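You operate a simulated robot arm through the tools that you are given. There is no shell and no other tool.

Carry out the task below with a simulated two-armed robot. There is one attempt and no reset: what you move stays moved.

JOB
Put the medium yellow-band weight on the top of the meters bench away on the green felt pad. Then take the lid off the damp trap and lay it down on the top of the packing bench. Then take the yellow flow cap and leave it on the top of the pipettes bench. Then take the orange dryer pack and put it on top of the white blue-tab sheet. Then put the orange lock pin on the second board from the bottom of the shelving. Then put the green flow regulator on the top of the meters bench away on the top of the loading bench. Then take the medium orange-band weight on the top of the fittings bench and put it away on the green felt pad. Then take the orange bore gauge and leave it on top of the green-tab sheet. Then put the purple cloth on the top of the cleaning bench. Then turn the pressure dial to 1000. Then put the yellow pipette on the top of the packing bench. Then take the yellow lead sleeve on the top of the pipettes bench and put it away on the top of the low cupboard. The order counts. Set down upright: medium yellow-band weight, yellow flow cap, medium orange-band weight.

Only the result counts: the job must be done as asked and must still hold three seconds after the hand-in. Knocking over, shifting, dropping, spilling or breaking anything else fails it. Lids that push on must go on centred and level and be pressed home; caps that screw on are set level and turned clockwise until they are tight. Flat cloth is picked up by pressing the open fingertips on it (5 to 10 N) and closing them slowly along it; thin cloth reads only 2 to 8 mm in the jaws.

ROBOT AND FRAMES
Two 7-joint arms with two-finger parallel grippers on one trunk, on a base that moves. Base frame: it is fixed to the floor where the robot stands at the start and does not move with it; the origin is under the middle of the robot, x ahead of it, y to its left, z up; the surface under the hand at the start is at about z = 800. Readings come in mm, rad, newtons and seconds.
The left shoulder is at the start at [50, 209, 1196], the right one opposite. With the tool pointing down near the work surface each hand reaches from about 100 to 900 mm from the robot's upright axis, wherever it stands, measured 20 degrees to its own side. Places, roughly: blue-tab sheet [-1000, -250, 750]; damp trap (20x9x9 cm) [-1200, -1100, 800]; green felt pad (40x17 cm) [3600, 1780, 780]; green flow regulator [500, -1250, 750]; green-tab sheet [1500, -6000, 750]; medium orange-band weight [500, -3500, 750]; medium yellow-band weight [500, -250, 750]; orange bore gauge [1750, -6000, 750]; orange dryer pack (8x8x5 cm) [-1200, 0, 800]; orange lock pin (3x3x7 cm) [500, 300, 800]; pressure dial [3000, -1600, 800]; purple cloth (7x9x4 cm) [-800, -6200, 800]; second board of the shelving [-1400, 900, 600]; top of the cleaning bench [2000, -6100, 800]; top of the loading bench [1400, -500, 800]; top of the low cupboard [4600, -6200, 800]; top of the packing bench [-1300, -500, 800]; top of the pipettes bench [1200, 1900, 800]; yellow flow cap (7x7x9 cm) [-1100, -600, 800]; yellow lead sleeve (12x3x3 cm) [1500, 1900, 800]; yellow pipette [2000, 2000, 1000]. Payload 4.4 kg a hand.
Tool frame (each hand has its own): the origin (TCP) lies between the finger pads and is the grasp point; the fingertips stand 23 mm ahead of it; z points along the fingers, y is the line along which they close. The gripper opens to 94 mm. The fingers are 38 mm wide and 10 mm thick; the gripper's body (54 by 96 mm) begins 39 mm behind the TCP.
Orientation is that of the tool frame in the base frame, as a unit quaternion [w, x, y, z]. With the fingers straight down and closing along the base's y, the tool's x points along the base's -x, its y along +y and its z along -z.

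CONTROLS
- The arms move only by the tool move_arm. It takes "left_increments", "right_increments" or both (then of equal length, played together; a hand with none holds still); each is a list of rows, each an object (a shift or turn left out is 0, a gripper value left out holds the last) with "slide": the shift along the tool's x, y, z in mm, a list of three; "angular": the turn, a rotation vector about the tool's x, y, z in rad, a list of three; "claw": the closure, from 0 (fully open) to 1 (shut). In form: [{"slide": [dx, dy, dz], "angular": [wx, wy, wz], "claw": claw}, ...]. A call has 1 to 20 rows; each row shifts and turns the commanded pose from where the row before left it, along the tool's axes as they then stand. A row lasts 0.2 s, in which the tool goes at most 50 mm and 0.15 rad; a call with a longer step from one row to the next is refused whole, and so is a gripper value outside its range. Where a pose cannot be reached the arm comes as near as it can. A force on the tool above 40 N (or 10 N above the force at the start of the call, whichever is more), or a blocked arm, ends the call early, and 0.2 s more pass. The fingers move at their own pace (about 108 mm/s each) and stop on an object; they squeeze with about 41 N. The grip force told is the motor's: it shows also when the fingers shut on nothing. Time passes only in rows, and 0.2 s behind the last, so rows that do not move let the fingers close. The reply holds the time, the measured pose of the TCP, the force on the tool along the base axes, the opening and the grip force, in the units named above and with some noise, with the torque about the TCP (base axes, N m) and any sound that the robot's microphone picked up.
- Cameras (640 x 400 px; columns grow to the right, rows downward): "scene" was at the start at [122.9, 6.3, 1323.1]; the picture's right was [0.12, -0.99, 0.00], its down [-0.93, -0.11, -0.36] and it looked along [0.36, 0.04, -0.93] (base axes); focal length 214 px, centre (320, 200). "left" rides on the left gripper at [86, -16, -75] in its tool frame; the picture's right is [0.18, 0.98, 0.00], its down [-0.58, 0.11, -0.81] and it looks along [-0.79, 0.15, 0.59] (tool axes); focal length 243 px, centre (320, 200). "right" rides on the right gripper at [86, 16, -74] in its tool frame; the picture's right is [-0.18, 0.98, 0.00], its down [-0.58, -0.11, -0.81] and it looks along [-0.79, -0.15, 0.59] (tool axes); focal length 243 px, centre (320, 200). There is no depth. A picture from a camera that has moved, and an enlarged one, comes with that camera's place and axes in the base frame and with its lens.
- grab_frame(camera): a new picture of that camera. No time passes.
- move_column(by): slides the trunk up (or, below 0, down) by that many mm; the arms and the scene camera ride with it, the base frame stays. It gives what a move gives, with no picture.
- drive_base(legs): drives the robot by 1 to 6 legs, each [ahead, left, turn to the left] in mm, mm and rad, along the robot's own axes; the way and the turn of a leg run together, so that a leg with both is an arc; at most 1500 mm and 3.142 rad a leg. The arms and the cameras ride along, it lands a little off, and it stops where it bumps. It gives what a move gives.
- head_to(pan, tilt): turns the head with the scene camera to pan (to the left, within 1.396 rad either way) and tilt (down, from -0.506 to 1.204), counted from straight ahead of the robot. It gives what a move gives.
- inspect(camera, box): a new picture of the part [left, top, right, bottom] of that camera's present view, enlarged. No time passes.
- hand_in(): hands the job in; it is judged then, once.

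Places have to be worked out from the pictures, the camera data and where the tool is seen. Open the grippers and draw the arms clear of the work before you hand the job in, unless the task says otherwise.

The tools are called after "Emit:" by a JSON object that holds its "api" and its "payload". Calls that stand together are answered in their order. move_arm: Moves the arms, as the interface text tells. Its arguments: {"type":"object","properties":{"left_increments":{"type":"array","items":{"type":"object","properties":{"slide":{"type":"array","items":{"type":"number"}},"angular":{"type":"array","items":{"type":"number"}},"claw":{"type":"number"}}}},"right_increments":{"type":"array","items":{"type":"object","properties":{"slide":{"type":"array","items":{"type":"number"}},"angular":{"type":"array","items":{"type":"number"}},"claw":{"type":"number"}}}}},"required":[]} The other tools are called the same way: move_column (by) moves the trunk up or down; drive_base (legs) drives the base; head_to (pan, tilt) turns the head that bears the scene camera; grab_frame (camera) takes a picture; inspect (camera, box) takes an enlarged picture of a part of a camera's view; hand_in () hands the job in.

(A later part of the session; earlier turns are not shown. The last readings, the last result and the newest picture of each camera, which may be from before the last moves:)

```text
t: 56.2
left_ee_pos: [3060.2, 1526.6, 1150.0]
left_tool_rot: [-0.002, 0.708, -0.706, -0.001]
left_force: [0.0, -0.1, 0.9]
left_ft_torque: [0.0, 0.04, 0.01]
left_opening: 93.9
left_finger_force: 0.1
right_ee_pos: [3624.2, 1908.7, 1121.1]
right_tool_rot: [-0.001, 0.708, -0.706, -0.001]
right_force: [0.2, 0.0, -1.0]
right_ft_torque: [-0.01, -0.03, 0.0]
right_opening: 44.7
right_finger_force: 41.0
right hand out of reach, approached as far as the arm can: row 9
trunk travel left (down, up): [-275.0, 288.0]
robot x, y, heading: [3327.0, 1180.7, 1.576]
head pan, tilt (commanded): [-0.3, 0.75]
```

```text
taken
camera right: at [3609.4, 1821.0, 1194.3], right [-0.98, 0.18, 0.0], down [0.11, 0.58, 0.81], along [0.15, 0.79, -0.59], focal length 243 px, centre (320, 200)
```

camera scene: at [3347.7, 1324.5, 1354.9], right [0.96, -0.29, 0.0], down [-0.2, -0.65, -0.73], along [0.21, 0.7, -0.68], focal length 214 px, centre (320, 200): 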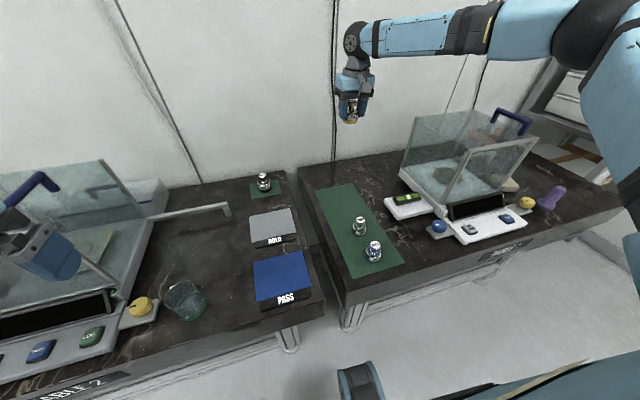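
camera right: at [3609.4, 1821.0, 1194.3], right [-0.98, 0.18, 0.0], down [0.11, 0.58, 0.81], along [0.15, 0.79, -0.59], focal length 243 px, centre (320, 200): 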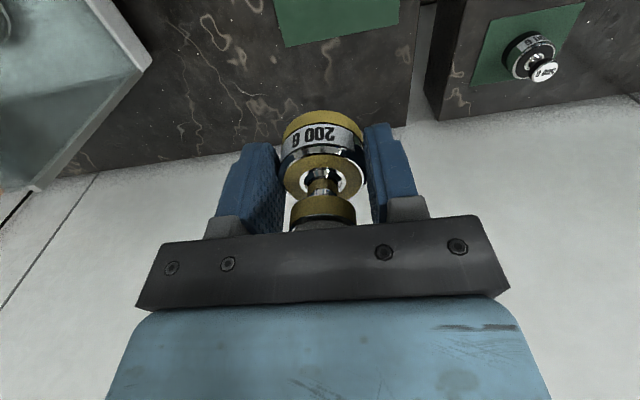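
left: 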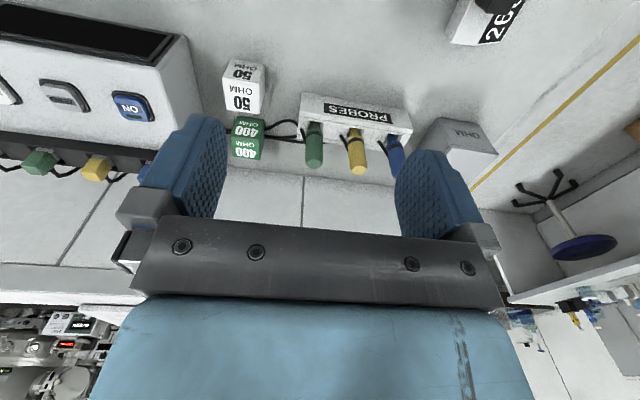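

The hand is at (3624,1909,1121), near its reach limit at this height. I descend to z≈900, where the reach is larger, and then correct the position.

Emit:
{"api": "move_arm", "payload": {"right_increments": [{"slide": [0, 2, 40]}, {"slide": [0, 2, 40]}, {"slide": [0, 2, 40]}, {"slide": [0, 2, 40]}, {"slide": [0, 2, 40]}, {"slide": [-14, 4, 15]}, {"slide": [-14, 4, 5]}, {"slide": [0, 0, 0]}]}}

Emit:
{"api": "grab_frame", "payload": {"camera": "scene"}}

Emit:
{"api": "grab_frame", "payload": {"camera": "right"}}

```text
t: 58.0
left_ee_pos: [3060.5, 1527.6, 1151.2]
left_tool_rot: [-0.001, 0.708, -0.706, 0.0]
left_force: [-0.9, 0.4, 0.0]
left_ft_torque: [0.02, -0.02, -0.03]
left_opening: 94.1
left_finger_force: 0.1
right_ee_pos: [3655.1, 1856.5, 947.6]
right_tool_rot: [0.001, 0.708, -0.706, 0.001]
right_force: [-0.1, 0.5, -1.3]
right_ft_torque: [-0.01, 0.03, 0.02]
right_opening: 45.0
right_finger_force: 41.0
right hand out of reach, approached as far as the arm can: row 1, 2, 3, 4, 5, 6, 7
trunk travel left (down, up): [-275.0, 288.0]
robot x, y, heading: [3324.1, 1174.0, 1.577]
head pan, tilt (commanded): [-0.3, 0.75]
```

```text
taken
camera scene: at [3347.4, 1325.7, 1354.7], right [0.96, -0.29, 0.0], down [-0.2, -0.65, -0.73], along [0.21, 0.7, -0.68], focal length 214 px, centre (320, 200)
```

scene: 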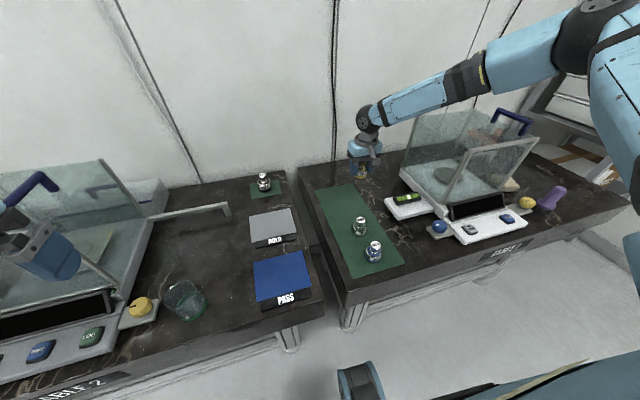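

```text
taken
camera right: at [3639.9, 1768.4, 1021.6], right [-0.98, 0.18, 0.0], down [0.11, 0.58, 0.81], along [0.15, 0.79, -0.59], focal length 243 px, centre (320, 200)
```

right: 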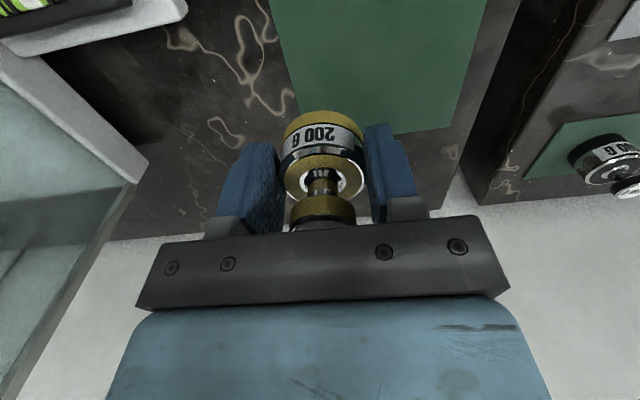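

The limit seems to be on the inward side, so I shift the base to the left (left hand first raised to clear the glass box on Table 2), which puts the target further on the right arm's own side.

Emit:
{"api": "move_arm", "payload": {"left_increments": [{"slide": [40, 0, -25]}, {"slide": [40, 0, -25]}]}}

Emit:
{"api": "drive_base", "payload": {"legs": [[0, 120, 0]]}}

Emit:
{"api": "move_arm", "payload": {"right_increments": [{"slide": [0, -18, 10]}, {"slide": [0, -18, 10]}, {"slide": [-10, -18, 10]}, {"slide": [-20, -9, 10]}, {"slide": [-20, -9, 0]}, {"slide": [0, 0, 0]}]}}

Emit:
{"api": "grab_frame", "payload": {"camera": "scene"}}

```text
t: 58.6
left_ee_pos: [3064.8, 1460.3, 1210.7]
left_tool_rot: [0.0, 0.708, -0.706, -0.002]
left_force: [0.4, -0.2, 1.0]
left_ft_torque: [-0.02, 0.04, -0.01]
left_opening: 94.0
left_finger_force: 0.0
left hand out of reach, approached as far as the arm can: row 2
right_ee_pos: [3655.5, 1855.5, 946.8]
right_tool_rot: [0.001, 0.708, -0.707, -0.001]
right_force: [-0.3, 0.3, -2.4]
right_ft_torque: [-0.03, 0.02, 0.01]
right_opening: 44.8
right_finger_force: 41.3
trunk travel left (down, up): [-275.0, 288.0]
robot x, y, heading: [3323.7, 1181.0, 1.574]
head pan, tilt (commanded): [-0.3, 0.75]
```

```text
t: 60.3
left_ee_pos: [2944.0, 1460.3, 1212.5]
left_tool_rot: [-0.001, 0.708, -0.706, 0.0]
left_force: [0.8, -0.3, -0.2]
left_ft_torque: [0.0, -0.01, -0.04]
left_opening: 94.1
left_finger_force: 0.1
right_ee_pos: [3537.4, 1855.2, 947.2]
right_tool_rot: [0.0, 0.708, -0.706, 0.0]
right_force: [0.5, -0.2, -2.0]
right_ft_torque: [-0.03, 0.02, -0.01]
right_opening: 44.7
right_finger_force: 40.5
trunk travel left (down, up): [-275.0, 288.0]
robot x, y, heading: [3205.4, 1179.4, 1.57]
head pan, tilt (commanded): [-0.3, 0.75]
```

```text
t: 61.7
left_ee_pos: [2944.3, 1460.2, 1212.3]
left_tool_rot: [-0.001, 0.708, -0.706, 0.0]
left_force: [-0.6, 0.1, 0.2]
left_ft_torque: [0.0, 0.0, -0.02]
left_opening: 93.9
left_finger_force: 0.0
right_ee_pos: [3619.6, 1876.6, 928.2]
right_tool_rot: [0.0, 0.708, -0.706, 0.0]
right_force: [-0.1, 0.5, -2.2]
right_ft_torque: [-0.01, -0.03, -0.01]
right_opening: 44.7
right_finger_force: 40.6
right hand out of reach, approached as far as the arm can: row 3, 4, 5
trunk travel left (down, up): [-275.0, 288.0]
robot x, y, heading: [3202.0, 1179.7, 1.578]
head pan, tilt (commanded): [-0.3, 0.75]
```

```text
taken
camera scene: at [3229.1, 1325.4, 1354.8], right [0.96, -0.29, 0.0], down [-0.2, -0.65, -0.73], along [0.21, 0.7, -0.68], focal length 214 px, centre (320, 200)
```

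scene: 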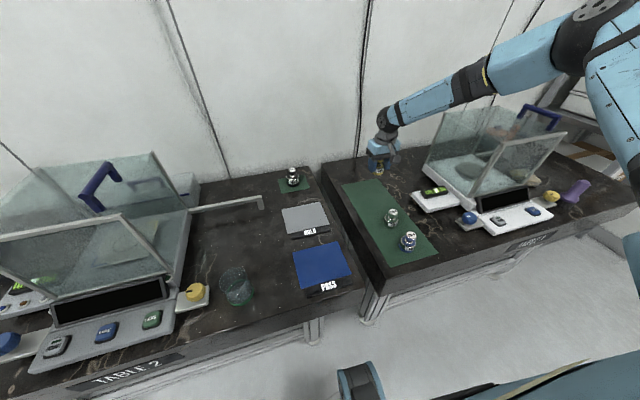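

The elbow is well bent, so a wrist joint is probably the limit rather than the length. I test whether turning the tool about its vertical axis gives more room, without moving toward anything.

Emit:
{"api": "move_arm", "payload": {"right_increments": [{"angular": [0, 0, -0.12]}, {"angular": [0, 0, -0.12]}, {"angular": [0, 0, -0.12]}, {"slide": [-20, 0, 0]}, {"slide": [-20, 0, 0]}, {"slide": [0, 0, 0]}]}}

Emit:
{"api": "grab_frame", "payload": {"camera": "scene"}}

```text
t: 63.1
left_ee_pos: [2944.7, 1461.1, 1212.1]
left_tool_rot: [0.0, 0.708, -0.706, -0.001]
left_force: [-0.6, 0.0, 0.5]
left_ft_torque: [0.01, 0.04, -0.01]
left_opening: 94.0
left_finger_force: 0.0
right_ee_pos: [3612.0, 1889.5, 946.8]
right_tool_rot: [0.0, 0.823, -0.568, 0.0]
right_force: [-0.4, 1.0, -2.7]
right_ft_torque: [-0.01, -0.02, -0.01]
right_opening: 44.6
right_finger_force: 40.7
right hand out of reach, approached as far as the arm can: row 4, 5
trunk travel left (down, up): [-275.0, 288.0]
robot x, y, heading: [3204.3, 1181.8, 1.571]
head pan, tilt (commanded): [-0.3, 0.75]
```

```text
taken
camera scene: at [3229.1, 1325.5, 1354.7], right [0.96, -0.29, 0.0], down [-0.2, -0.65, -0.73], along [0.21, 0.7, -0.68], focal length 214 px, centre (320, 200)
```

scene: 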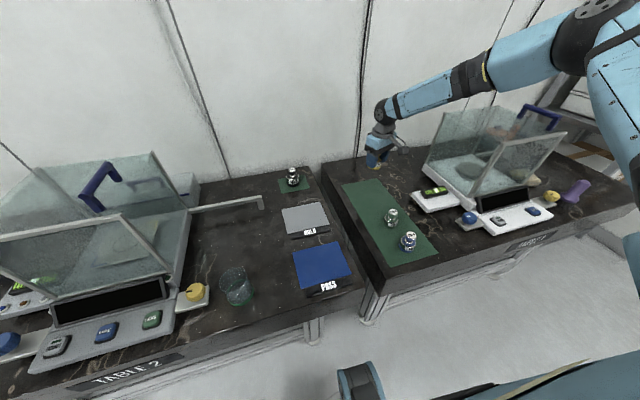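

The arm tops out at roughly 690 mm horizontally from its shoulder, so I simply bring the base 70 mm nearer (the wheels then still have about 50 mm to the table edge), retracting and re-squaring the hand first.

Emit:
{"api": "move_arm", "payload": {"right_increments": [{"slide": [30, 0, 0], "angular": [0, 0, 0.12]}, {"slide": [30, 0, 0], "angular": [0, 0, 0.12]}, {"slide": [20, 0, 0], "angular": [0, 0, 0.12]}]}}

Emit:
{"api": "drive_base", "payload": {"legs": [[70, 0, 0]]}}

Emit:
{"api": "grab_frame", "payload": {"camera": "scene"}}

```text
t: 63.9
left_ee_pos: [2944.8, 1461.0, 1211.8]
left_tool_rot: [-0.001, 0.709, -0.706, 0.0]
left_force: [-0.2, -0.8, 0.4]
left_ft_torque: [0.0, 0.0, 0.0]
left_opening: 94.2
left_finger_force: 0.0
right_ee_pos: [3632.7, 1809.9, 947.1]
right_tool_rot: [-0.001, 0.707, -0.707, 0.0]
right_force: [-0.5, 0.6, -2.0]
right_ft_torque: [-0.01, 0.02, 0.0]
right_opening: 44.8
right_finger_force: 41.4
trunk travel left (down, up): [-275.0, 288.0]
robot x, y, heading: [3205.7, 1184.2, 1.572]
head pan, tilt (commanded): [-0.3, 0.75]
```

```text
t: 64.9
left_ee_pos: [2944.0, 1529.9, 1211.0]
left_tool_rot: [0.0, 0.708, -0.706, 0.0]
left_force: [-0.2, -0.5, -0.4]
left_ft_torque: [-0.05, 0.01, 0.02]
left_opening: 94.0
left_finger_force: 0.1
right_ee_pos: [3634.0, 1881.5, 947.9]
right_tool_rot: [0.0, 0.708, -0.707, 0.001]
right_force: [-0.3, 0.3, -1.9]
right_ft_torque: [-0.03, 0.0, 0.0]
right_opening: 44.8
right_finger_force: 41.2
trunk travel left (down, up): [-275.0, 288.0]
robot x, y, heading: [3201.9, 1248.0, 1.571]
head pan, tilt (commanded): [-0.3, 0.75]
```

```text
taken
camera scene: at [3228.7, 1395.3, 1354.6], right [0.96, -0.29, 0.0], down [-0.2, -0.65, -0.73], along [0.21, 0.7, -0.68], focal length 214 px, centre (320, 200)
```

scene: 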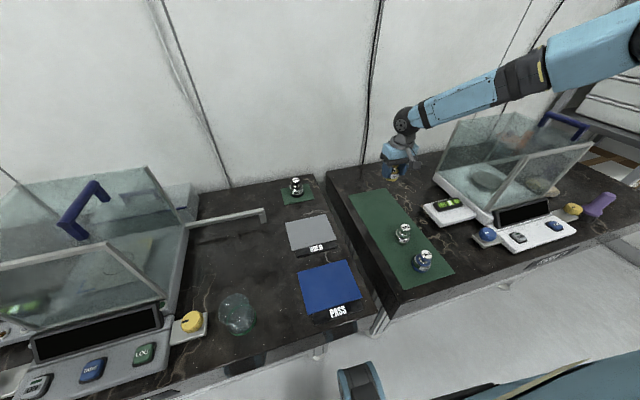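

The hand is at (3634,1881,948). I move to about (3606,1918) and lower partway, watching the reach report.

Emit:
{"api": "move_arm", "payload": {"right_increments": [{"slide": [-12, 9, 15]}, {"slide": [-12, 9, 15]}, {"slide": [-12, 9, 15]}, {"slide": [0, 0, 20]}, {"slide": [0, 0, 20]}, {"slide": [0, 0, 0]}]}}

Emit:
{"api": "grab_frame", "payload": {"camera": "right"}}

Emit:
{"api": "inspect", "payload": {"camera": "scene", "box": [340, 100, 520, 280]}}

```text
t: 66.3
left_ee_pos: [2943.8, 1529.0, 1212.8]
left_tool_rot: [-0.001, 0.708, -0.706, -0.001]
left_force: [0.6, -0.6, 0.0]
left_ft_torque: [-0.01, -0.01, 0.01]
left_opening: 93.9
left_finger_force: 0.0
right_ee_pos: [3609.3, 1902.0, 879.4]
right_tool_rot: [0.0, 0.708, -0.707, -0.001]
right_force: [0.2, 1.4, -1.8]
right_ft_torque: [-0.01, 0.01, -0.01]
right_opening: 44.9
right_finger_force: 41.2
right hand out of reach, approached as far as the arm can: row 4, 5
trunk travel left (down, up): [-275.0, 288.0]
robot x, y, heading: [3202.3, 1247.9, 1.569]
head pan, tilt (commanded): [-0.3, 0.75]
```

```text
taken
camera right: at [3594.6, 1812.8, 953.0], right [-0.98, 0.18, 0.0], down [0.11, 0.58, 0.81], along [0.15, 0.79, -0.59], focal length 243 px, centre (320, 200)
```

right: 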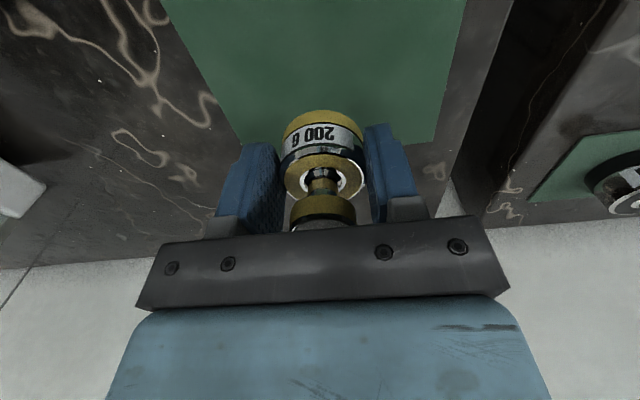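

```text
2.22 times, centred on (430, 190) of scene
camera zoom: at [3228.6, 1394.4, 1354.8], right [0.96, -0.29, 0.0], down [-0.2, -0.65, -0.73], along [0.21, 0.7, -0.68], focal length 477 px, centre (76, 222)
```

zoom: 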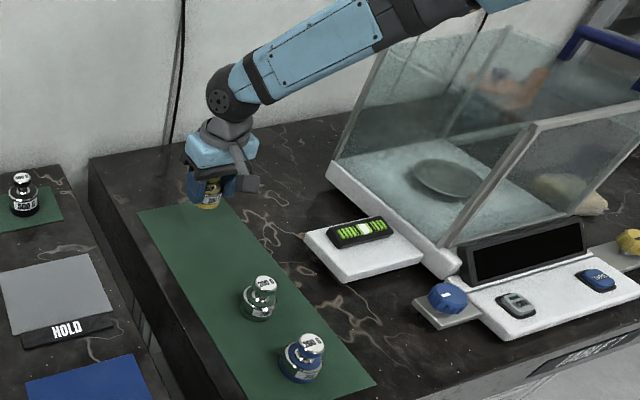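

Low heights reduce the reach, so I lower the trunk instead: raise the hand by 150 mm relative to the body first, then bring the trunk down by 150 mm.

Emit:
{"api": "move_arm", "payload": {"right_increments": [{"slide": [0, 0, -40]}, {"slide": [0, 0, -40]}, {"slide": [0, 0, -40]}, {"slide": [0, 0, -30]}]}}

Emit:
{"api": "move_column", "payload": {"by": -150}}

Emit:
{"api": "move_arm", "payload": {"right_increments": [{"slide": [-8, 0, 10]}, {"slide": [-8, 1, 10]}, {"slide": [0, 1, 10]}, {"slide": [0, 1, 10]}, {"slide": [0, 0, 0]}]}}

Emit:
{"api": "grab_frame", "payload": {"camera": "right"}}

Emit:
{"api": "grab_frame", "payload": {"camera": "scene"}}

```text
t: 67.3
left_ee_pos: [2944.3, 1528.5, 1211.9]
left_tool_rot: [-0.001, 0.708, -0.706, -0.001]
left_force: [0.3, -0.5, 0.0]
left_ft_torque: [-0.02, 0.02, -0.03]
left_opening: 93.8
left_finger_force: 0.1
right_ee_pos: [3611.5, 1901.6, 1029.0]
right_tool_rot: [0.0, 0.708, -0.706, 0.0]
right_force: [0.1, -1.1, -2.5]
right_ft_torque: [-0.01, 0.01, 0.01]
right_opening: 44.6
right_finger_force: 41.3
trunk travel left (down, up): [-275.0, 288.0]
robot x, y, heading: [3205.6, 1245.4, 1.571]
head pan, tilt (commanded): [-0.3, 0.75]
```

```text
t: 69.0
left_ee_pos: [2944.6, 1528.7, 1062.8]
left_tool_rot: [-0.001, 0.708, -0.706, -0.001]
left_force: [-0.2, -0.6, 0.0]
left_ft_torque: [0.01, 0.02, 0.0]
left_opening: 94.3
left_finger_force: 0.1
right_ee_pos: [3612.4, 1900.7, 878.7]
right_tool_rot: [0.0, 0.708, -0.706, 0.0]
right_force: [-0.9, 0.8, -2.1]
right_ft_torque: [0.01, 0.05, 0.06]
right_opening: 44.9
right_finger_force: 41.8
trunk travel left (down, up): [-125.0, 438.0]
robot x, y, heading: [3205.5, 1248.2, 1.578]
head pan, tilt (commanded): [-0.3, 0.75]
```

```text
t: 70.2
left_ee_pos: [2944.4, 1529.7, 1062.0]
left_tool_rot: [0.0, 0.708, -0.706, 0.0]
left_force: [-0.4, 0.5, 0.9]
left_ft_torque: [-0.01, -0.03, -0.01]
left_opening: 93.9
left_finger_force: 0.0
right_ee_pos: [3607.6, 1916.5, 838.9]
right_tool_rot: [0.0, 0.708, -0.706, 0.001]
right_force: [0.4, 0.2, -2.9]
right_ft_torque: [-0.03, 0.04, 0.03]
right_opening: 44.8
right_finger_force: 41.0
trunk travel left (down, up): [-125.0, 438.0]
robot x, y, heading: [3203.7, 1248.2, 1.576]
head pan, tilt (commanded): [-0.3, 0.75]
```

```text
taken
camera right: at [3593.3, 1828.3, 912.9], right [-0.98, 0.18, 0.0], down [0.11, 0.58, 0.81], along [0.15, 0.79, -0.59], focal length 243 px, centre (320, 200)
```

right: 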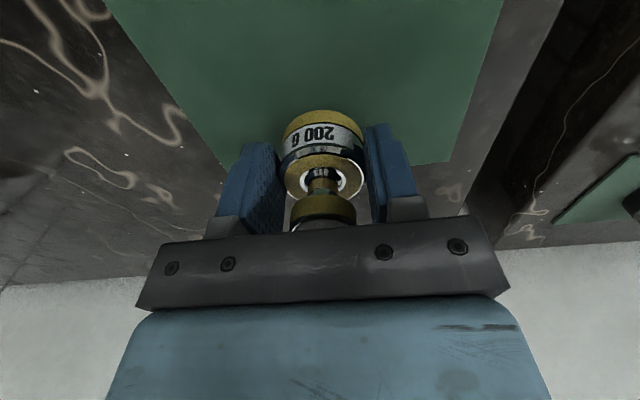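

```text
taken
camera scene: at [3228.7, 1394.3, 1204.8], right [0.96, -0.29, 0.0], down [-0.2, -0.65, -0.73], along [0.21, 0.7, -0.68], focal length 214 px, centre (320, 200)
```

scene: 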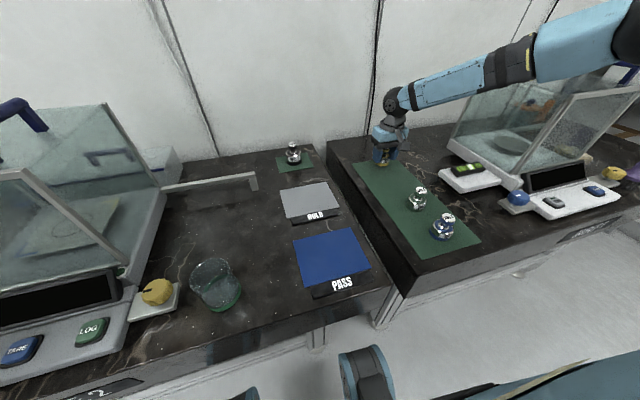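

With the trunk lowered the arm reaches fine. I move a little further back and lower the weight gently toward the pad.

Emit:
{"api": "move_arm", "payload": {"right_increments": [{"slide": [-12, 0, 0]}, {"slide": [0, 0, 10]}, {"slide": [0, 0, 8]}, {"slide": [0, 0, 3]}, {"slide": [0, 0, 0]}]}}

Emit:
{"api": "grab_frame", "payload": {"camera": "right"}}

Emit:
{"api": "inspect", "payload": {"camera": "scene", "box": [340, 90, 480, 260]}}

```text
t: 71.4
left_ee_pos: [2943.7, 1528.8, 1061.9]
left_tool_rot: [-0.002, 0.709, -0.705, -0.001]
left_force: [-0.8, 0.4, 0.7]
left_ft_torque: [-0.02, -0.02, -0.03]
left_opening: 94.0
left_finger_force: 0.0
right_ee_pos: [3609.3, 1928.7, 820.3]
right_tool_rot: [-0.001, 0.707, -0.707, -0.002]
right_force: [2.3, 3.5, 11.7]
right_ft_torque: [-0.1, 0.02, 0.02]
right_opening: 45.0
right_finger_force: 40.7
trunk travel left (down, up): [-125.0, 438.0]
robot x, y, heading: [3204.5, 1248.2, 1.576]
head pan, tilt (commanded): [-0.3, 0.75]
```

```text
taken
camera right: at [3593.3, 1840.0, 893.8], right [-0.98, 0.18, 0.0], down [0.11, 0.58, 0.81], along [0.15, 0.79, -0.59], focal length 243 px, centre (320, 200)
```

right: 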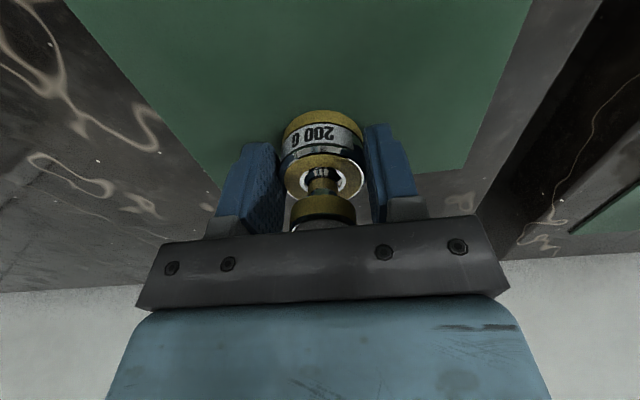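

```text
2.35 times, centred on (410, 175) of scene
camera zoom: at [3228.2, 1393.2, 1205.2], right [0.96, -0.29, 0.0], down [-0.2, -0.65, -0.73], along [0.21, 0.7, -0.68], focal length 505 px, centre (108, 259)
```

zoom: 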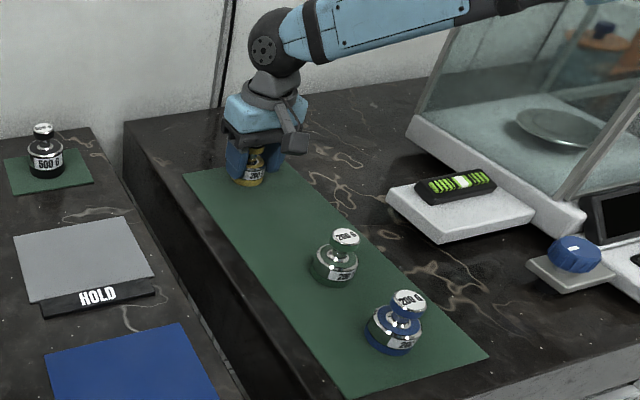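

The weight is in contact (about 12 N). I open the fingers and lift straight up.

Emit:
{"api": "move_arm", "payload": {"right_increments": [{"slide": [0, 0, -1]}, {"claw": 0.25}, {"claw": 0.25}, {"claw": 0.25}, {"slide": [0, 0, -15]}, {"slide": [0, 0, -35]}, {"slide": [0, 0, -45]}, {"slide": [0, 0, -45]}]}}

Emit:
{"api": "grab_frame", "payload": {"camera": "right"}}

Emit:
{"api": "inspect", "payload": {"camera": "scene", "box": [340, 90, 480, 260]}}

```text
t: 73.2
left_ee_pos: [2944.4, 1528.5, 1061.6]
left_tool_rot: [-0.001, 0.708, -0.706, -0.001]
left_force: [0.0, 0.0, -0.2]
left_ft_torque: [0.01, -0.03, -0.02]
left_opening: 93.8
left_finger_force: 0.0
right_ee_pos: [3608.8, 1927.5, 959.5]
right_tool_rot: [0.0, 0.708, -0.707, 0.0]
right_force: [-0.9, -0.3, -1.1]
right_ft_torque: [-0.02, -0.02, -0.01]
right_opening: 70.4
right_finger_force: 0.2
trunk travel left (down, up): [-125.0, 438.0]
robot x, y, heading: [3205.5, 1246.7, 1.574]
head pan, tilt (commanded): [-0.3, 0.75]
```

```text
taken
camera right: at [3592.5, 1840.0, 1034.1], right [-0.98, 0.18, 0.0], down [0.11, 0.58, 0.81], along [0.15, 0.79, -0.59], focal length 243 px, centre (320, 200)
```

right: 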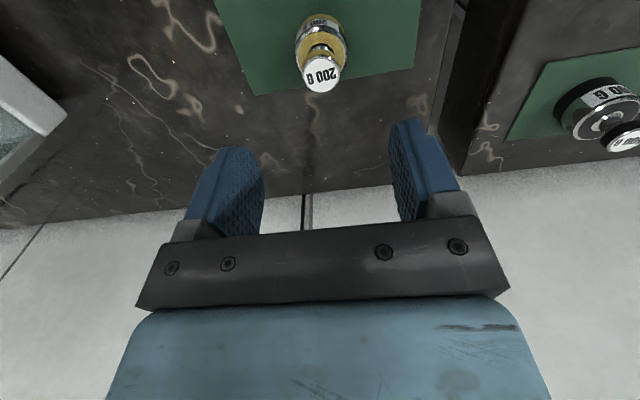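

```text
2.35 times, centred on (410, 175) of scene
camera zoom: at [3228.1, 1393.6, 1204.8], right [0.96, -0.29, 0.0], down [-0.2, -0.65, -0.73], along [0.21, 0.7, -0.68], focal length 505 px, centre (108, 259)
```

zoom: 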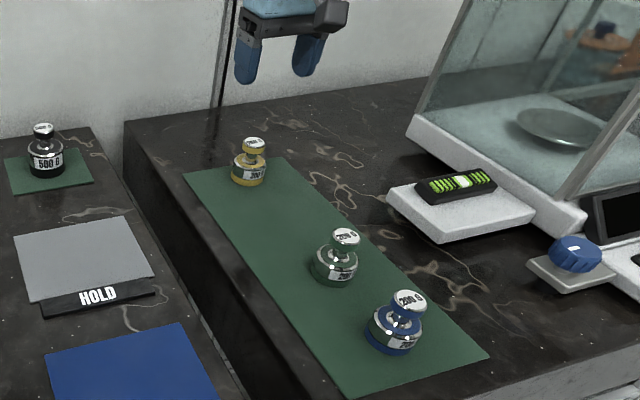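

Weight one stands upright on the pad. Now I retract the right hand, back away from the table, turn to face −x and drive back down the aisle toward the packing bench.

Emit:
{"api": "move_arm", "payload": {"right_increments": [{"slide": [45, 0, -15]}, {"slide": [45, 0, -15]}, {"slide": [45, 0, -10]}, {"slide": [45, 6, 0]}, {"slide": [45, 10, 0]}, {"slide": [45, 10, 0]}, {"slide": [45, 10, 0]}]}}

Emit:
{"api": "drive_base", "payload": {"legs": [[-320, 0, 0], [0, 0, 1.567]]}}

Emit:
{"api": "head_to", "payload": {"pan": 0.0, "tilt": 0.3}}

Emit:
{"api": "grab_frame", "payload": {"camera": "scene"}}

```text
t: 74.8
left_ee_pos: [2943.7, 1528.6, 1061.6]
left_tool_rot: [-0.001, 0.709, -0.706, -0.001]
left_force: [0.5, -0.3, 0.8]
left_ft_torque: [0.0, 0.04, 0.0]
left_opening: 93.8
left_finger_force: 0.0
right_ee_pos: [3574.7, 1612.7, 1000.5]
right_tool_rot: [0.0, 0.708, -0.707, 0.0]
right_force: [0.5, -0.2, -0.1]
right_ft_torque: [0.0, 0.0, 0.01]
right_opening: 70.4
right_finger_force: 0.0
trunk travel left (down, up): [-125.0, 438.0]
robot x, y, heading: [3205.9, 1245.2, 1.573]
head pan, tilt (commanded): [-0.3, 0.75]
```

```text
t: 80.7
left_ee_pos: [2914.6, 681.5, 1061.1]
left_tool_rot: [0.0, 1.0, -0.014, -0.001]
left_force: [0.0, -0.4, -0.1]
left_ft_torque: [0.02, -0.02, 0.01]
left_opening: 94.0
left_finger_force: 0.1
right_ee_pos: [2851.6, 1313.6, 1000.7]
right_tool_rot: [0.0, 1.0, -0.015, 0.0]
right_force: [-0.3, -0.3, 0.4]
right_ft_torque: [0.02, 0.02, -0.01]
right_opening: 70.1
right_finger_force: 0.1
trunk travel left (down, up): [-125.0, 438.0]
robot x, y, heading: [3206.7, 934.1, 3.113]
head pan, tilt (commanded): [-0.3, 0.75]
```

```text
t: 81.6
left_ee_pos: [2915.1, 680.5, 1060.1]
left_tool_rot: [-0.001, 1.0, -0.014, -0.001]
left_force: [0.6, -0.3, 0.1]
left_ft_torque: [-0.01, 0.02, -0.02]
left_opening: 94.0
left_finger_force: 0.0
right_ee_pos: [2850.6, 1313.9, 1000.8]
right_tool_rot: [0.0, 1.0, -0.015, 0.0]
right_force: [0.8, -0.1, -0.2]
right_ft_torque: [0.04, 0.0, 0.0]
right_opening: 70.5
right_finger_force: 0.1
trunk travel left (down, up): [-125.0, 438.0]
robot x, y, heading: [3204.3, 930.4, 3.111]
head pan, tilt (commanded): [0.0, 0.3]
```

```text
taken
camera scene: at [3044.3, 936.1, 1245.1], right [0.03, 1.0, 0.0], down [0.3, -0.01, -0.95], along [-0.95, 0.03, -0.3], focal length 214 px, centre (320, 200)
```

scene: 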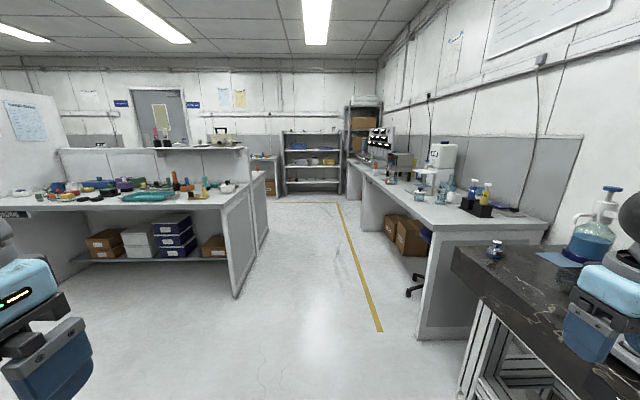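

The aisle toward −x is clear. I straighten the heading, keep slightly to the middle and drive back toward the packing bench area.

Emit:
{"api": "drive_base", "payload": {"legs": [[0, 50, 0.029], [1500, 0, 0], [1400, 0, 0]]}}

Emit:
{"api": "head_to", "payload": {"pan": 0.6, "tilt": 0.3}}

Emit:
{"api": "grab_frame", "payload": {"camera": "scene"}}

```text
t: 92.0
left_ee_pos: [1134.1, 658.1, 1064.3]
left_tool_rot: [0.007, 1.0, 0.016, 0.0]
left_force: [-0.3, -0.9, 0.6]
left_ft_torque: [-0.01, -0.03, 0.0]
left_opening: 94.2
left_finger_force: 0.0
right_ee_pos: [1042.8, 1292.1, 1003.3]
right_tool_rot: [0.004, 1.0, 0.007, -0.007]
right_force: [-0.1, -0.9, -0.1]
right_ft_torque: [0.0, -0.01, 0.01]
right_opening: 70.7
right_finger_force: 0.1
trunk travel left (down, up): [-125.0, 438.0]
robot x, y, heading: [1404.5, 916.7, -3.124]
head pan, tilt (commanded): [0.0, 0.3]
stopped in leg 3: the robot was blocked; the commanded pose is now the measured one
```

```text
t: 93.0
left_ee_pos: [1135.6, 657.2, 1064.8]
left_tool_rot: [0.007, 1.0, 0.016, -0.002]
left_force: [0.1, -0.4, 1.2]
left_ft_torque: [0.03, -0.02, 0.0]
left_opening: 93.9
left_finger_force: 0.1
right_ee_pos: [1045.8, 1291.4, 1004.7]
right_tool_rot: [0.004, 1.0, 0.006, -0.009]
right_force: [0.2, 0.4, 0.5]
right_ft_torque: [0.0, -0.01, 0.02]
right_opening: 70.7
right_finger_force: 0.1
trunk travel left (down, up): [-125.0, 438.0]
robot x, y, heading: [1402.2, 919.8, -3.131]
head pan, tilt (commanded): [0.6, 0.3]
```

```text
taken
camera scene: at [1274.2, 871.7, 1248.3], right [-0.57, 0.82, 0.0], down [0.23, 0.16, -0.96], along [-0.79, -0.55, -0.28], focal length 214 px, centre (320, 200)
```

scene: 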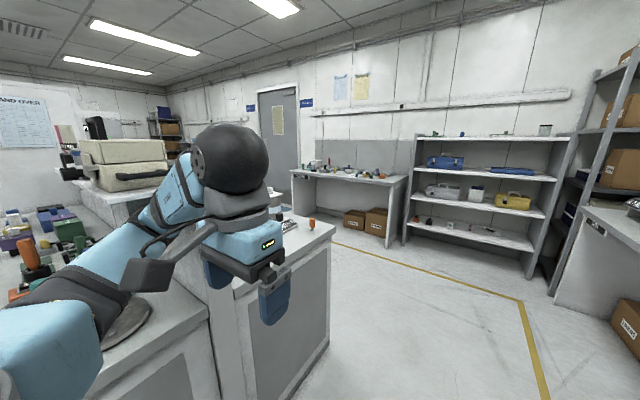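

The drive was blocked at x≈1404. I must find out what touched: I look to both sides and down.

Emit:
{"api": "head_to", "payload": {"pan": 1.2, "tilt": 0.7}}

Emit:
{"api": "grab_frame", "payload": {"camera": "scene"}}

Emit:
{"api": "head_to", "payload": {"pan": -1.0, "tilt": 0.7}}

Emit:
{"api": "grab_frame", "payload": {"camera": "scene"}}

Emit:
{"api": "head_to", "payload": {"pan": 0.0, "tilt": 1.0}}

Emit:
{"api": "grab_frame", "payload": {"camera": "scene"}}

Emit:
{"api": "grab_frame", "payload": {"camera": "right"}}

Emit:
{"api": "grab_frame", "payload": {"camera": "left"}}

```text
t: 94.0
left_ee_pos: [1136.5, 658.2, 1065.0]
left_tool_rot: [0.007, 1.0, 0.015, -0.002]
left_force: [0.2, 0.1, 0.4]
left_ft_torque: [-0.02, 0.01, 0.0]
left_opening: 94.1
left_finger_force: 0.1
right_ee_pos: [1045.6, 1290.7, 1003.7]
right_tool_rot: [0.004, 1.0, 0.006, -0.01]
right_force: [0.1, -0.2, 0.6]
right_ft_torque: [-0.03, 0.0, -0.02]
right_opening: 70.4
right_finger_force: 0.1
trunk travel left (down, up): [-125.0, 438.0]
robot x, y, heading: [1401.8, 918.1, -3.135]
head pan, tilt (commanded): [1.201, 0.7]
```

```text
taken
camera scene: at [1320.0, 845.5, 1211.5], right [-0.94, 0.35, 0.01], down [0.21, 0.6, -0.77], along [-0.28, -0.72, -0.63], focal length 214 px, centre (320, 200)
```

scene: 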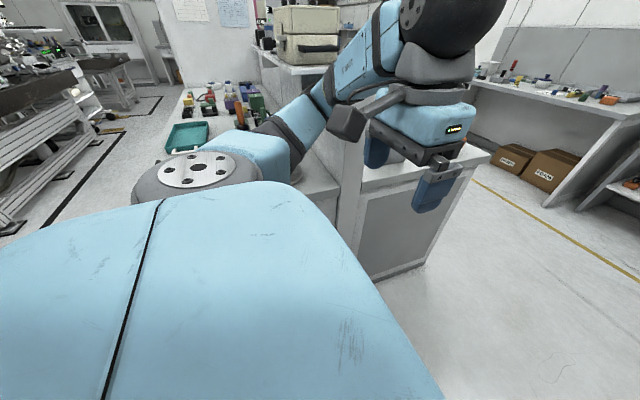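

```text
t: 96.1
left_ee_pos: [1135.6, 657.2, 1063.5]
left_tool_rot: [0.006, 1.0, 0.014, -0.002]
left_force: [0.1, -0.6, 0.1]
left_ft_torque: [0.01, -0.03, -0.03]
left_opening: 93.9
left_finger_force: 0.0
right_ee_pos: [1044.7, 1291.5, 1003.9]
right_tool_rot: [0.004, 1.0, 0.007, -0.009]
right_force: [-0.4, 0.0, -0.4]
right_ft_torque: [-0.01, 0.01, 0.0]
right_opening: 70.5
right_finger_force: 0.1
trunk travel left (down, up): [-125.0, 438.0]
robot x, y, heading: [1402.6, 919.3, -3.126]
head pan, tilt (commanded): [-1.0, 0.7]
```

```text
taken
camera scene: at [1303.0, 995.8, 1210.3], right [0.83, 0.55, -0.02], down [0.34, -0.54, -0.77], along [-0.43, 0.63, -0.64], focal length 214 px, centre (320, 200)
```

scene: 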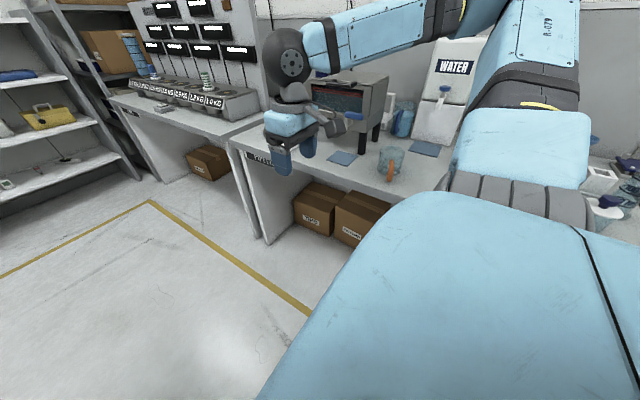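

```text
t: 97.4
left_ee_pos: [1136.4, 656.3, 1063.8]
left_tool_rot: [0.006, 1.0, 0.014, -0.001]
left_force: [0.8, 0.1, 0.4]
left_ft_torque: [0.0, -0.03, 0.02]
left_opening: 94.2
left_finger_force: 0.1
right_ee_pos: [1046.1, 1290.9, 1003.3]
right_tool_rot: [0.003, 1.0, 0.006, -0.01]
right_force: [0.5, -0.3, 0.2]
right_ft_torque: [0.03, -0.04, 0.03]
right_opening: 70.3
right_finger_force: 0.2
trunk travel left (down, up): [-125.0, 438.0]
robot x, y, heading: [1402.4, 921.4, -3.13]
head pan, tilt (commanded): [0.0, 1.0]
```

```text
taken
camera scene: at [1279.7, 923.7, 1187.9], right [-0.01, 1.0, -0.01], down [0.83, 0.01, -0.56], along [-0.56, -0.01, -0.83], focal length 214 px, centre (320, 200)
```

scene: 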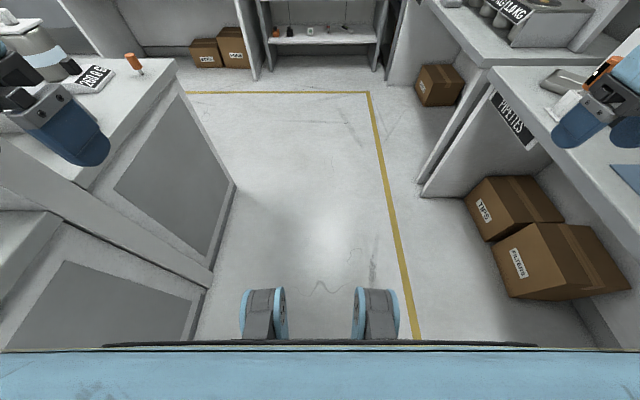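

```text
taken
camera right: at [1133.6, 1275.0, 1076.5], right [-0.17, -0.98, 0.01], down [-0.57, 0.11, 0.82], along [-0.81, 0.13, -0.58], focal length 243 px, centre (320, 200)
```

right: 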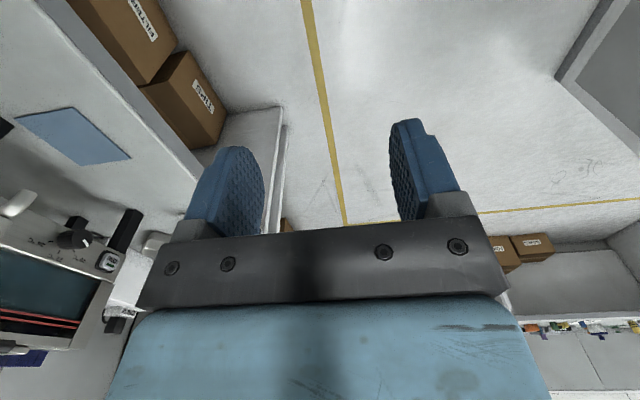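

```text
taken
camera left: at [1222.2, 677.0, 1136.7], right [0.21, -0.98, 0.01], down [-0.58, -0.12, 0.81], along [-0.79, -0.18, -0.59], focal length 243 px, centre (320, 200)
```

left: 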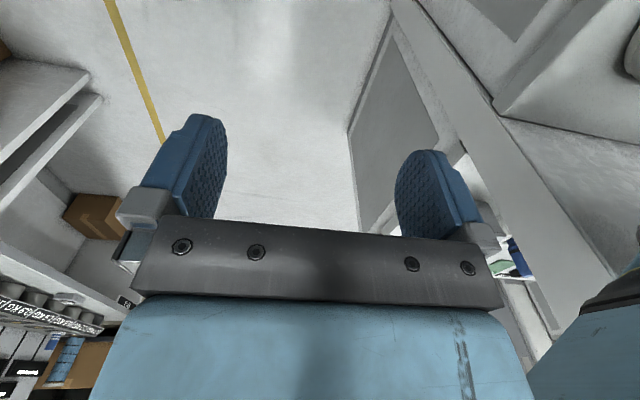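

The floor ahead looks clear; I suspect the low left elbow near objects at the end of the loading bench. I look closely at that area.

Emit:
{"api": "head_to", "payload": {"pan": 0.75, "tilt": 0.8}}

Emit:
{"api": "grab_frame", "payload": {"camera": "scene"}}

Emit:
{"api": "head_to", "payload": {"pan": 1.396, "tilt": 0.5}}

Emit:
{"api": "grab_frame", "payload": {"camera": "scene"}}

```text
t: 98.5
left_ee_pos: [1136.0, 656.9, 1064.1]
left_tool_rot: [0.006, 1.0, 0.016, 0.0]
left_force: [-0.1, -0.3, -0.2]
left_ft_torque: [-0.04, 0.03, 0.02]
left_opening: 94.0
left_finger_force: 0.2
right_ee_pos: [1044.8, 1290.4, 1004.1]
right_tool_rot: [0.003, 1.0, 0.005, -0.01]
right_force: [-0.8, 0.0, -0.6]
right_ft_torque: [-0.01, 0.03, -0.01]
right_opening: 70.5
right_finger_force: 0.1
trunk travel left (down, up): [-125.0, 438.0]
robot x, y, heading: [1400.1, 923.4, -3.128]
head pan, tilt (commanded): [0.75, 0.799]
```

```text
taken
camera scene: at [1291.3, 868.8, 1203.2], right [-0.69, 0.72, 0.01], down [0.51, 0.49, -0.71], along [-0.52, -0.49, -0.7], focal length 214 px, centre (320, 200)
```

scene: 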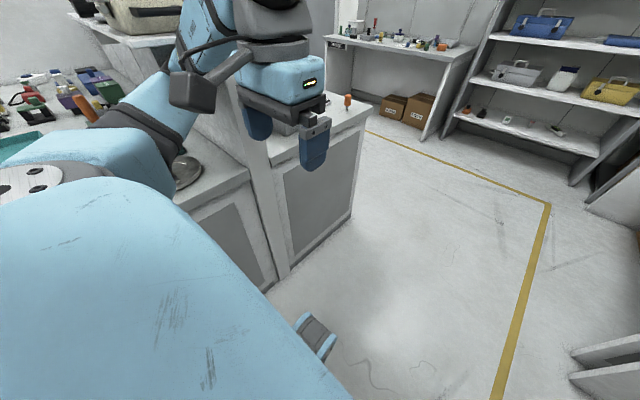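

```text
t: 99.5
left_ee_pos: [1135.5, 657.3, 1063.4]
left_tool_rot: [0.006, 1.0, 0.015, -0.001]
left_force: [0.8, -0.2, -0.4]
left_ft_torque: [0.01, 0.01, -0.01]
left_opening: 94.4
left_finger_force: 0.0
right_ee_pos: [1044.8, 1291.2, 1005.0]
right_tool_rot: [0.003, 1.0, 0.006, -0.009]
right_force: [0.0, -0.2, 0.3]
right_ft_torque: [0.0, 0.01, 0.0]
right_opening: 70.5
right_finger_force: 0.0
trunk travel left (down, up): [-125.0, 438.0]
robot x, y, heading: [1401.1, 918.3, -3.131]
head pan, tilt (commanded): [1.396, 0.499]
```

```text
taken
camera scene: at [1335.3, 834.7, 1228.7], right [-0.99, 0.16, 0.02], down [0.06, 0.47, -0.88], along [-0.15, -0.87, -0.47], focal length 214 px, centre (320, 200)
```

scene: 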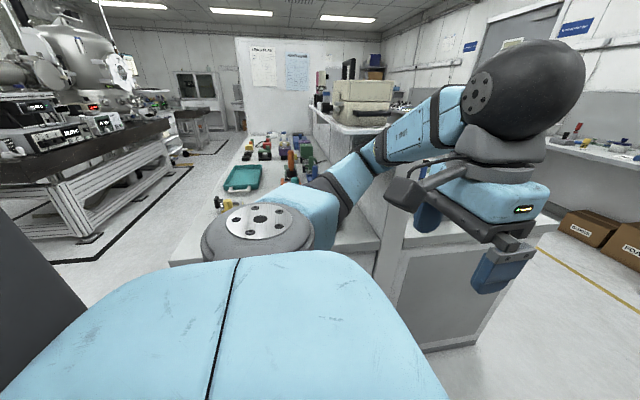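

The left elbow sits at about (1411,400,966), over the end of the loading bench. I zoom in to see what it touches before backing off.

Emit:
{"api": "inspect", "payload": {"camera": "scene", "box": [160, 120, 400, 280]}}

Emit:
{"api": "head_to", "payload": {"pan": 0.75, "tilt": 0.6}}

Emit:
{"api": "inspect", "payload": {"camera": "scene", "box": [0, 80, 320, 400]}}

```text
2.50 times, centred on (280, 200) of scene
camera zoom: at [1335.3, 834.7, 1228.7], right [-0.99, 0.16, 0.02], down [0.06, 0.47, -0.88], along [-0.15, -0.87, -0.47], focal length 536 px, centre (420, 200)
```

zoom: 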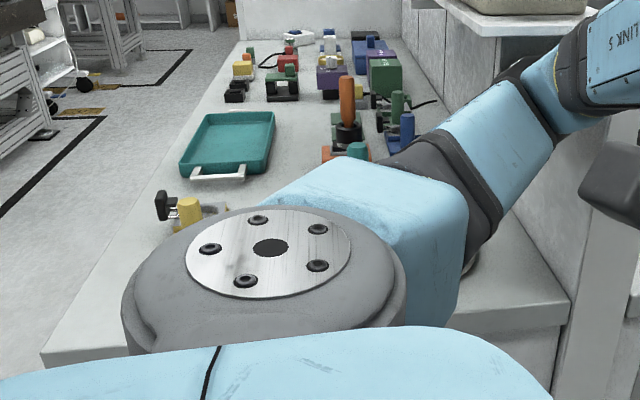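

```text
t: 100.5
left_ee_pos: [1135.6, 655.4, 1063.1]
left_tool_rot: [0.006, 1.0, 0.015, 0.0]
left_force: [0.6, 0.5, -0.3]
left_ft_torque: [0.01, 0.01, -0.01]
left_opening: 94.3
left_finger_force: 0.1
right_ee_pos: [1045.1, 1289.6, 1003.2]
right_tool_rot: [0.004, 1.0, 0.006, -0.01]
right_force: [-0.6, 0.0, 0.0]
right_ft_torque: [0.03, -0.02, -0.02]
right_opening: 70.7
right_finger_force: 0.1
trunk travel left (down, up): [-125.0, 438.0]
robot x, y, heading: [1399.1, 918.9, -3.129]
head pan, tilt (commanded): [0.75, 0.6]
```

```text
1.25 times, centred on (160, 240) of scene
camera zoom: at [1286.0, 863.0, 1220.3], right [-0.69, 0.72, 0.01], down [0.39, 0.38, -0.83], along [-0.61, -0.57, -0.55], focal length 268 px, centre (520, 150)
```

zoom: 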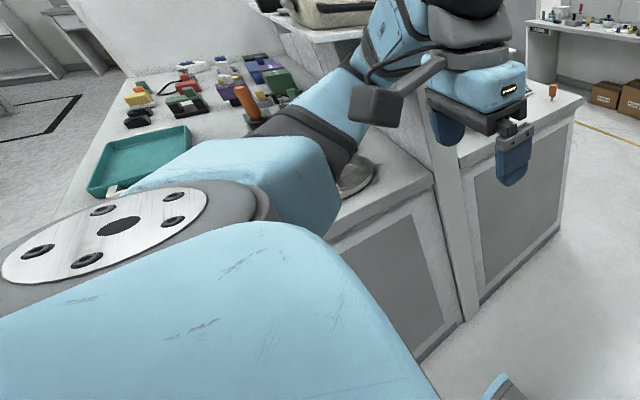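

I back away from the contact (toward +x and away from the loading bench), then look at the bench end.

Emit:
{"api": "drive_base", "payload": {"legs": [[-120, -40, 0]]}}

Emit:
{"api": "grab_frame", "payload": {"camera": "scene"}}

```text
t: 101.8
left_ee_pos: [1241.6, 693.8, 1057.1]
left_tool_rot: [0.003, 1.0, 0.01, 0.007]
left_force: [0.0, -0.3, 0.1]
left_ft_torque: [0.02, 0.02, -0.01]
left_opening: 94.0
left_finger_force: 0.1
right_ee_pos: [1152.6, 1327.4, 1001.5]
right_tool_rot: [0.0, 1.0, 0.005, 0.0]
right_force: [-0.1, -0.3, 0.0]
right_ft_torque: [0.02, 0.04, 0.02]
right_opening: 70.4
right_finger_force: 0.1
trunk travel left (down, up): [-125.0, 438.0]
robot x, y, heading: [1517.7, 958.4, -3.129]
head pan, tilt (commanded): [0.75, 0.6]
```

```text
taken
camera scene: at [1389.9, 898.0, 1217.8], right [-0.69, 0.73, 0.0], down [0.41, 0.39, -0.83], along [-0.6, -0.57, -0.56], focal length 214 px, centre (320, 200)
```

scene: 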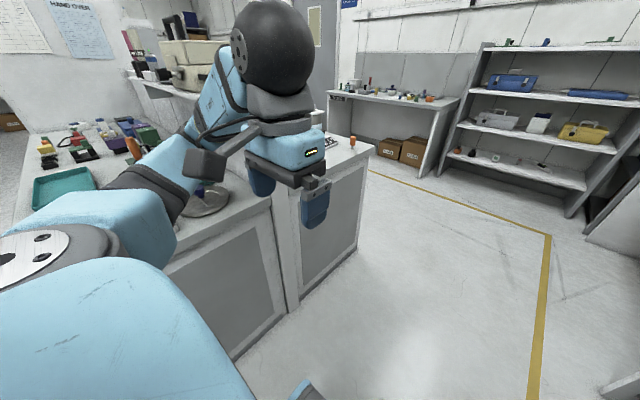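

The robot is level again. I raise the trunk fully so that the elbows clear the bench items, then look at the end of the loading bench to check that nothing was displaced.

Emit:
{"api": "move_column", "payload": {"by": 430}}

Emit:
{"api": "head_to", "payload": {"pan": 1.1, "tilt": 0.8}}

Emit:
{"api": "grab_frame", "payload": {"camera": "scene"}}

```text
refused: 430 is not a number from -400 to 400
```

```text
t: 102.6
left_ee_pos: [1241.1, 693.9, 1056.4]
left_tool_rot: [0.003, 1.0, 0.01, 0.008]
left_force: [-0.8, 0.3, -0.6]
left_ft_torque: [-0.02, 0.03, -0.01]
left_opening: 94.1
left_finger_force: 0.1
right_ee_pos: [1153.0, 1327.7, 1001.6]
right_tool_rot: [-0.001, 1.0, 0.004, -0.001]
right_force: [-0.9, 0.1, 0.4]
right_ft_torque: [0.02, -0.01, -0.02]
right_opening: 70.4
right_finger_force: 0.1
trunk travel left (down, up): [-125.0, 438.0]
robot x, y, heading: [1520.6, 961.1, -3.133]
head pan, tilt (commanded): [1.1, 0.799]
```

```text
taken
camera scene: at [1417.2, 886.4, 1200.8], right [-0.89, 0.45, 0.0], down [0.32, 0.64, -0.7], along [-0.31, -0.62, -0.72], focal length 214 px, centre (320, 200)
```

scene: 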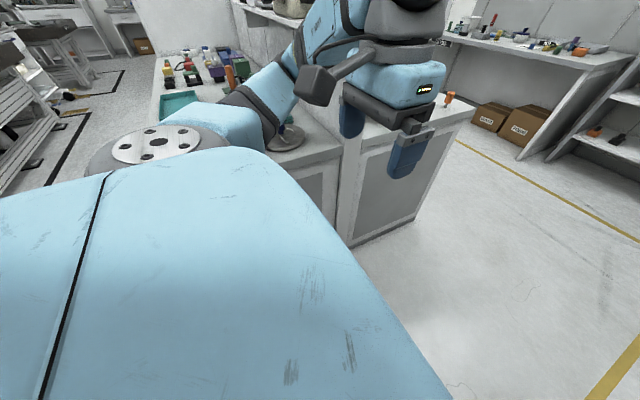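

I raise the trunk in a permitted step.

Emit:
{"api": "move_column", "payload": {"by": 400}}

Emit:
{"api": "grab_frame", "payload": {"camera": "scene"}}

```text
t: 106.5
left_ee_pos: [1241.2, 694.9, 1456.7]
left_tool_rot: [0.002, 1.0, 0.01, 0.008]
left_force: [-0.8, 0.2, 0.0]
left_ft_torque: [0.0, 0.0, -0.02]
left_opening: 94.1
left_finger_force: 0.0
right_ee_pos: [1152.1, 1327.2, 1401.5]
right_tool_rot: [-0.001, 1.0, 0.005, 0.0]
right_force: [0.1, 0.5, 0.5]
right_ft_torque: [0.02, 0.0, 0.06]
right_opening: 70.7
right_finger_force: 0.0
trunk travel left (down, up): [-525.0, 38.0]
robot x, y, heading: [1521.4, 960.7, -3.137]
head pan, tilt (commanded): [1.1, 0.799]
```

```text
taken
camera scene: at [1417.1, 886.4, 1600.7], right [-0.89, 0.45, 0.0], down [0.32, 0.64, -0.7], along [-0.31, -0.62, -0.72], focal length 214 px, centre (320, 200)
```

scene: 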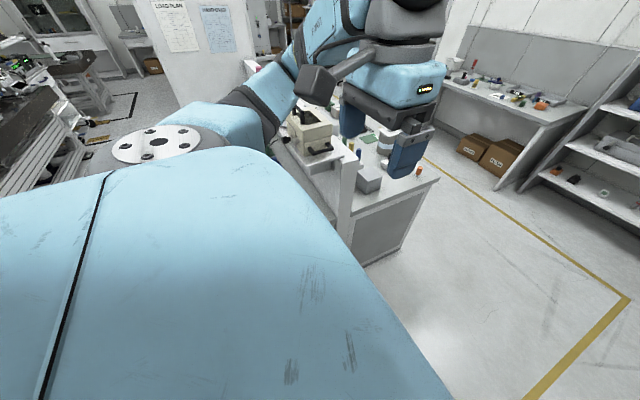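

The arm hides the bench end, so I bring the left hand forward and inward, which should draw the elbow in, then look again.

Emit:
{"api": "move_arm", "payload": {"left_increments": [{"slide": [-40, -25, 0]}, {"slide": [-40, -25, 0]}, {"slide": [-40, -25, 0]}, {"slide": [-40, -25, 0]}, {"slide": [-40, -25, 0]}]}}

Emit:
{"api": "head_to", "payload": {"pan": 1.3, "tilt": 0.9}}

Emit:
{"api": "grab_frame", "payload": {"camera": "scene"}}

```text
t: 107.7
left_ee_pos: [1036.0, 817.1, 1451.1]
left_tool_rot: [0.003, 1.0, 0.01, 0.009]
left_force: [-0.2, -0.1, 0.6]
left_ft_torque: [-0.02, -0.04, 0.0]
left_opening: 93.8
left_finger_force: 0.0
right_ee_pos: [1151.2, 1329.7, 1399.4]
right_tool_rot: [0.002, 1.0, 0.005, 0.0]
right_force: [0.7, -0.3, -1.0]
right_ft_torque: [0.01, -0.01, -0.04]
right_opening: 70.3
right_finger_force: 0.0
trunk travel left (down, up): [-525.0, 38.0]
robot x, y, heading: [1517.3, 961.2, -3.13]
head pan, tilt (commanded): [1.1, 0.799]
```

```text
t: 108.4
left_ee_pos: [1038.0, 813.7, 1452.4]
left_tool_rot: [0.003, 1.0, 0.01, 0.008]
left_force: [0.4, -0.2, 0.6]
left_ft_torque: [0.0, 0.0, -0.01]
left_opening: 94.2
left_finger_force: 0.2
right_ee_pos: [1154.7, 1327.3, 1401.3]
right_tool_rot: [0.0, 1.0, 0.004, -0.001]
right_force: [0.6, -0.3, -0.7]
right_ft_torque: [-0.01, 0.01, 0.03]
right_opening: 70.1
right_finger_force: 0.2
trunk travel left (down, up): [-525.0, 38.0]
robot x, y, heading: [1522.2, 961.2, -3.135]
head pan, tilt (commanded): [1.3, 0.901]
```

```text
taken
camera scene: at [1433.8, 885.6, 1592.9], right [-0.97, 0.26, 0.0], down [0.2, 0.76, -0.62], along [-0.16, -0.6, -0.78], focal length 214 px, centre (320, 200)
```

scene: 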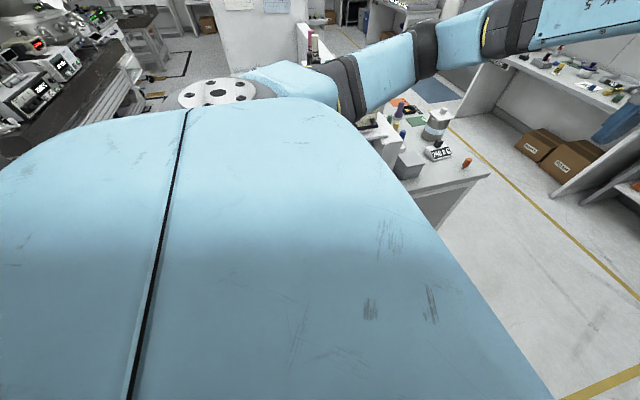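

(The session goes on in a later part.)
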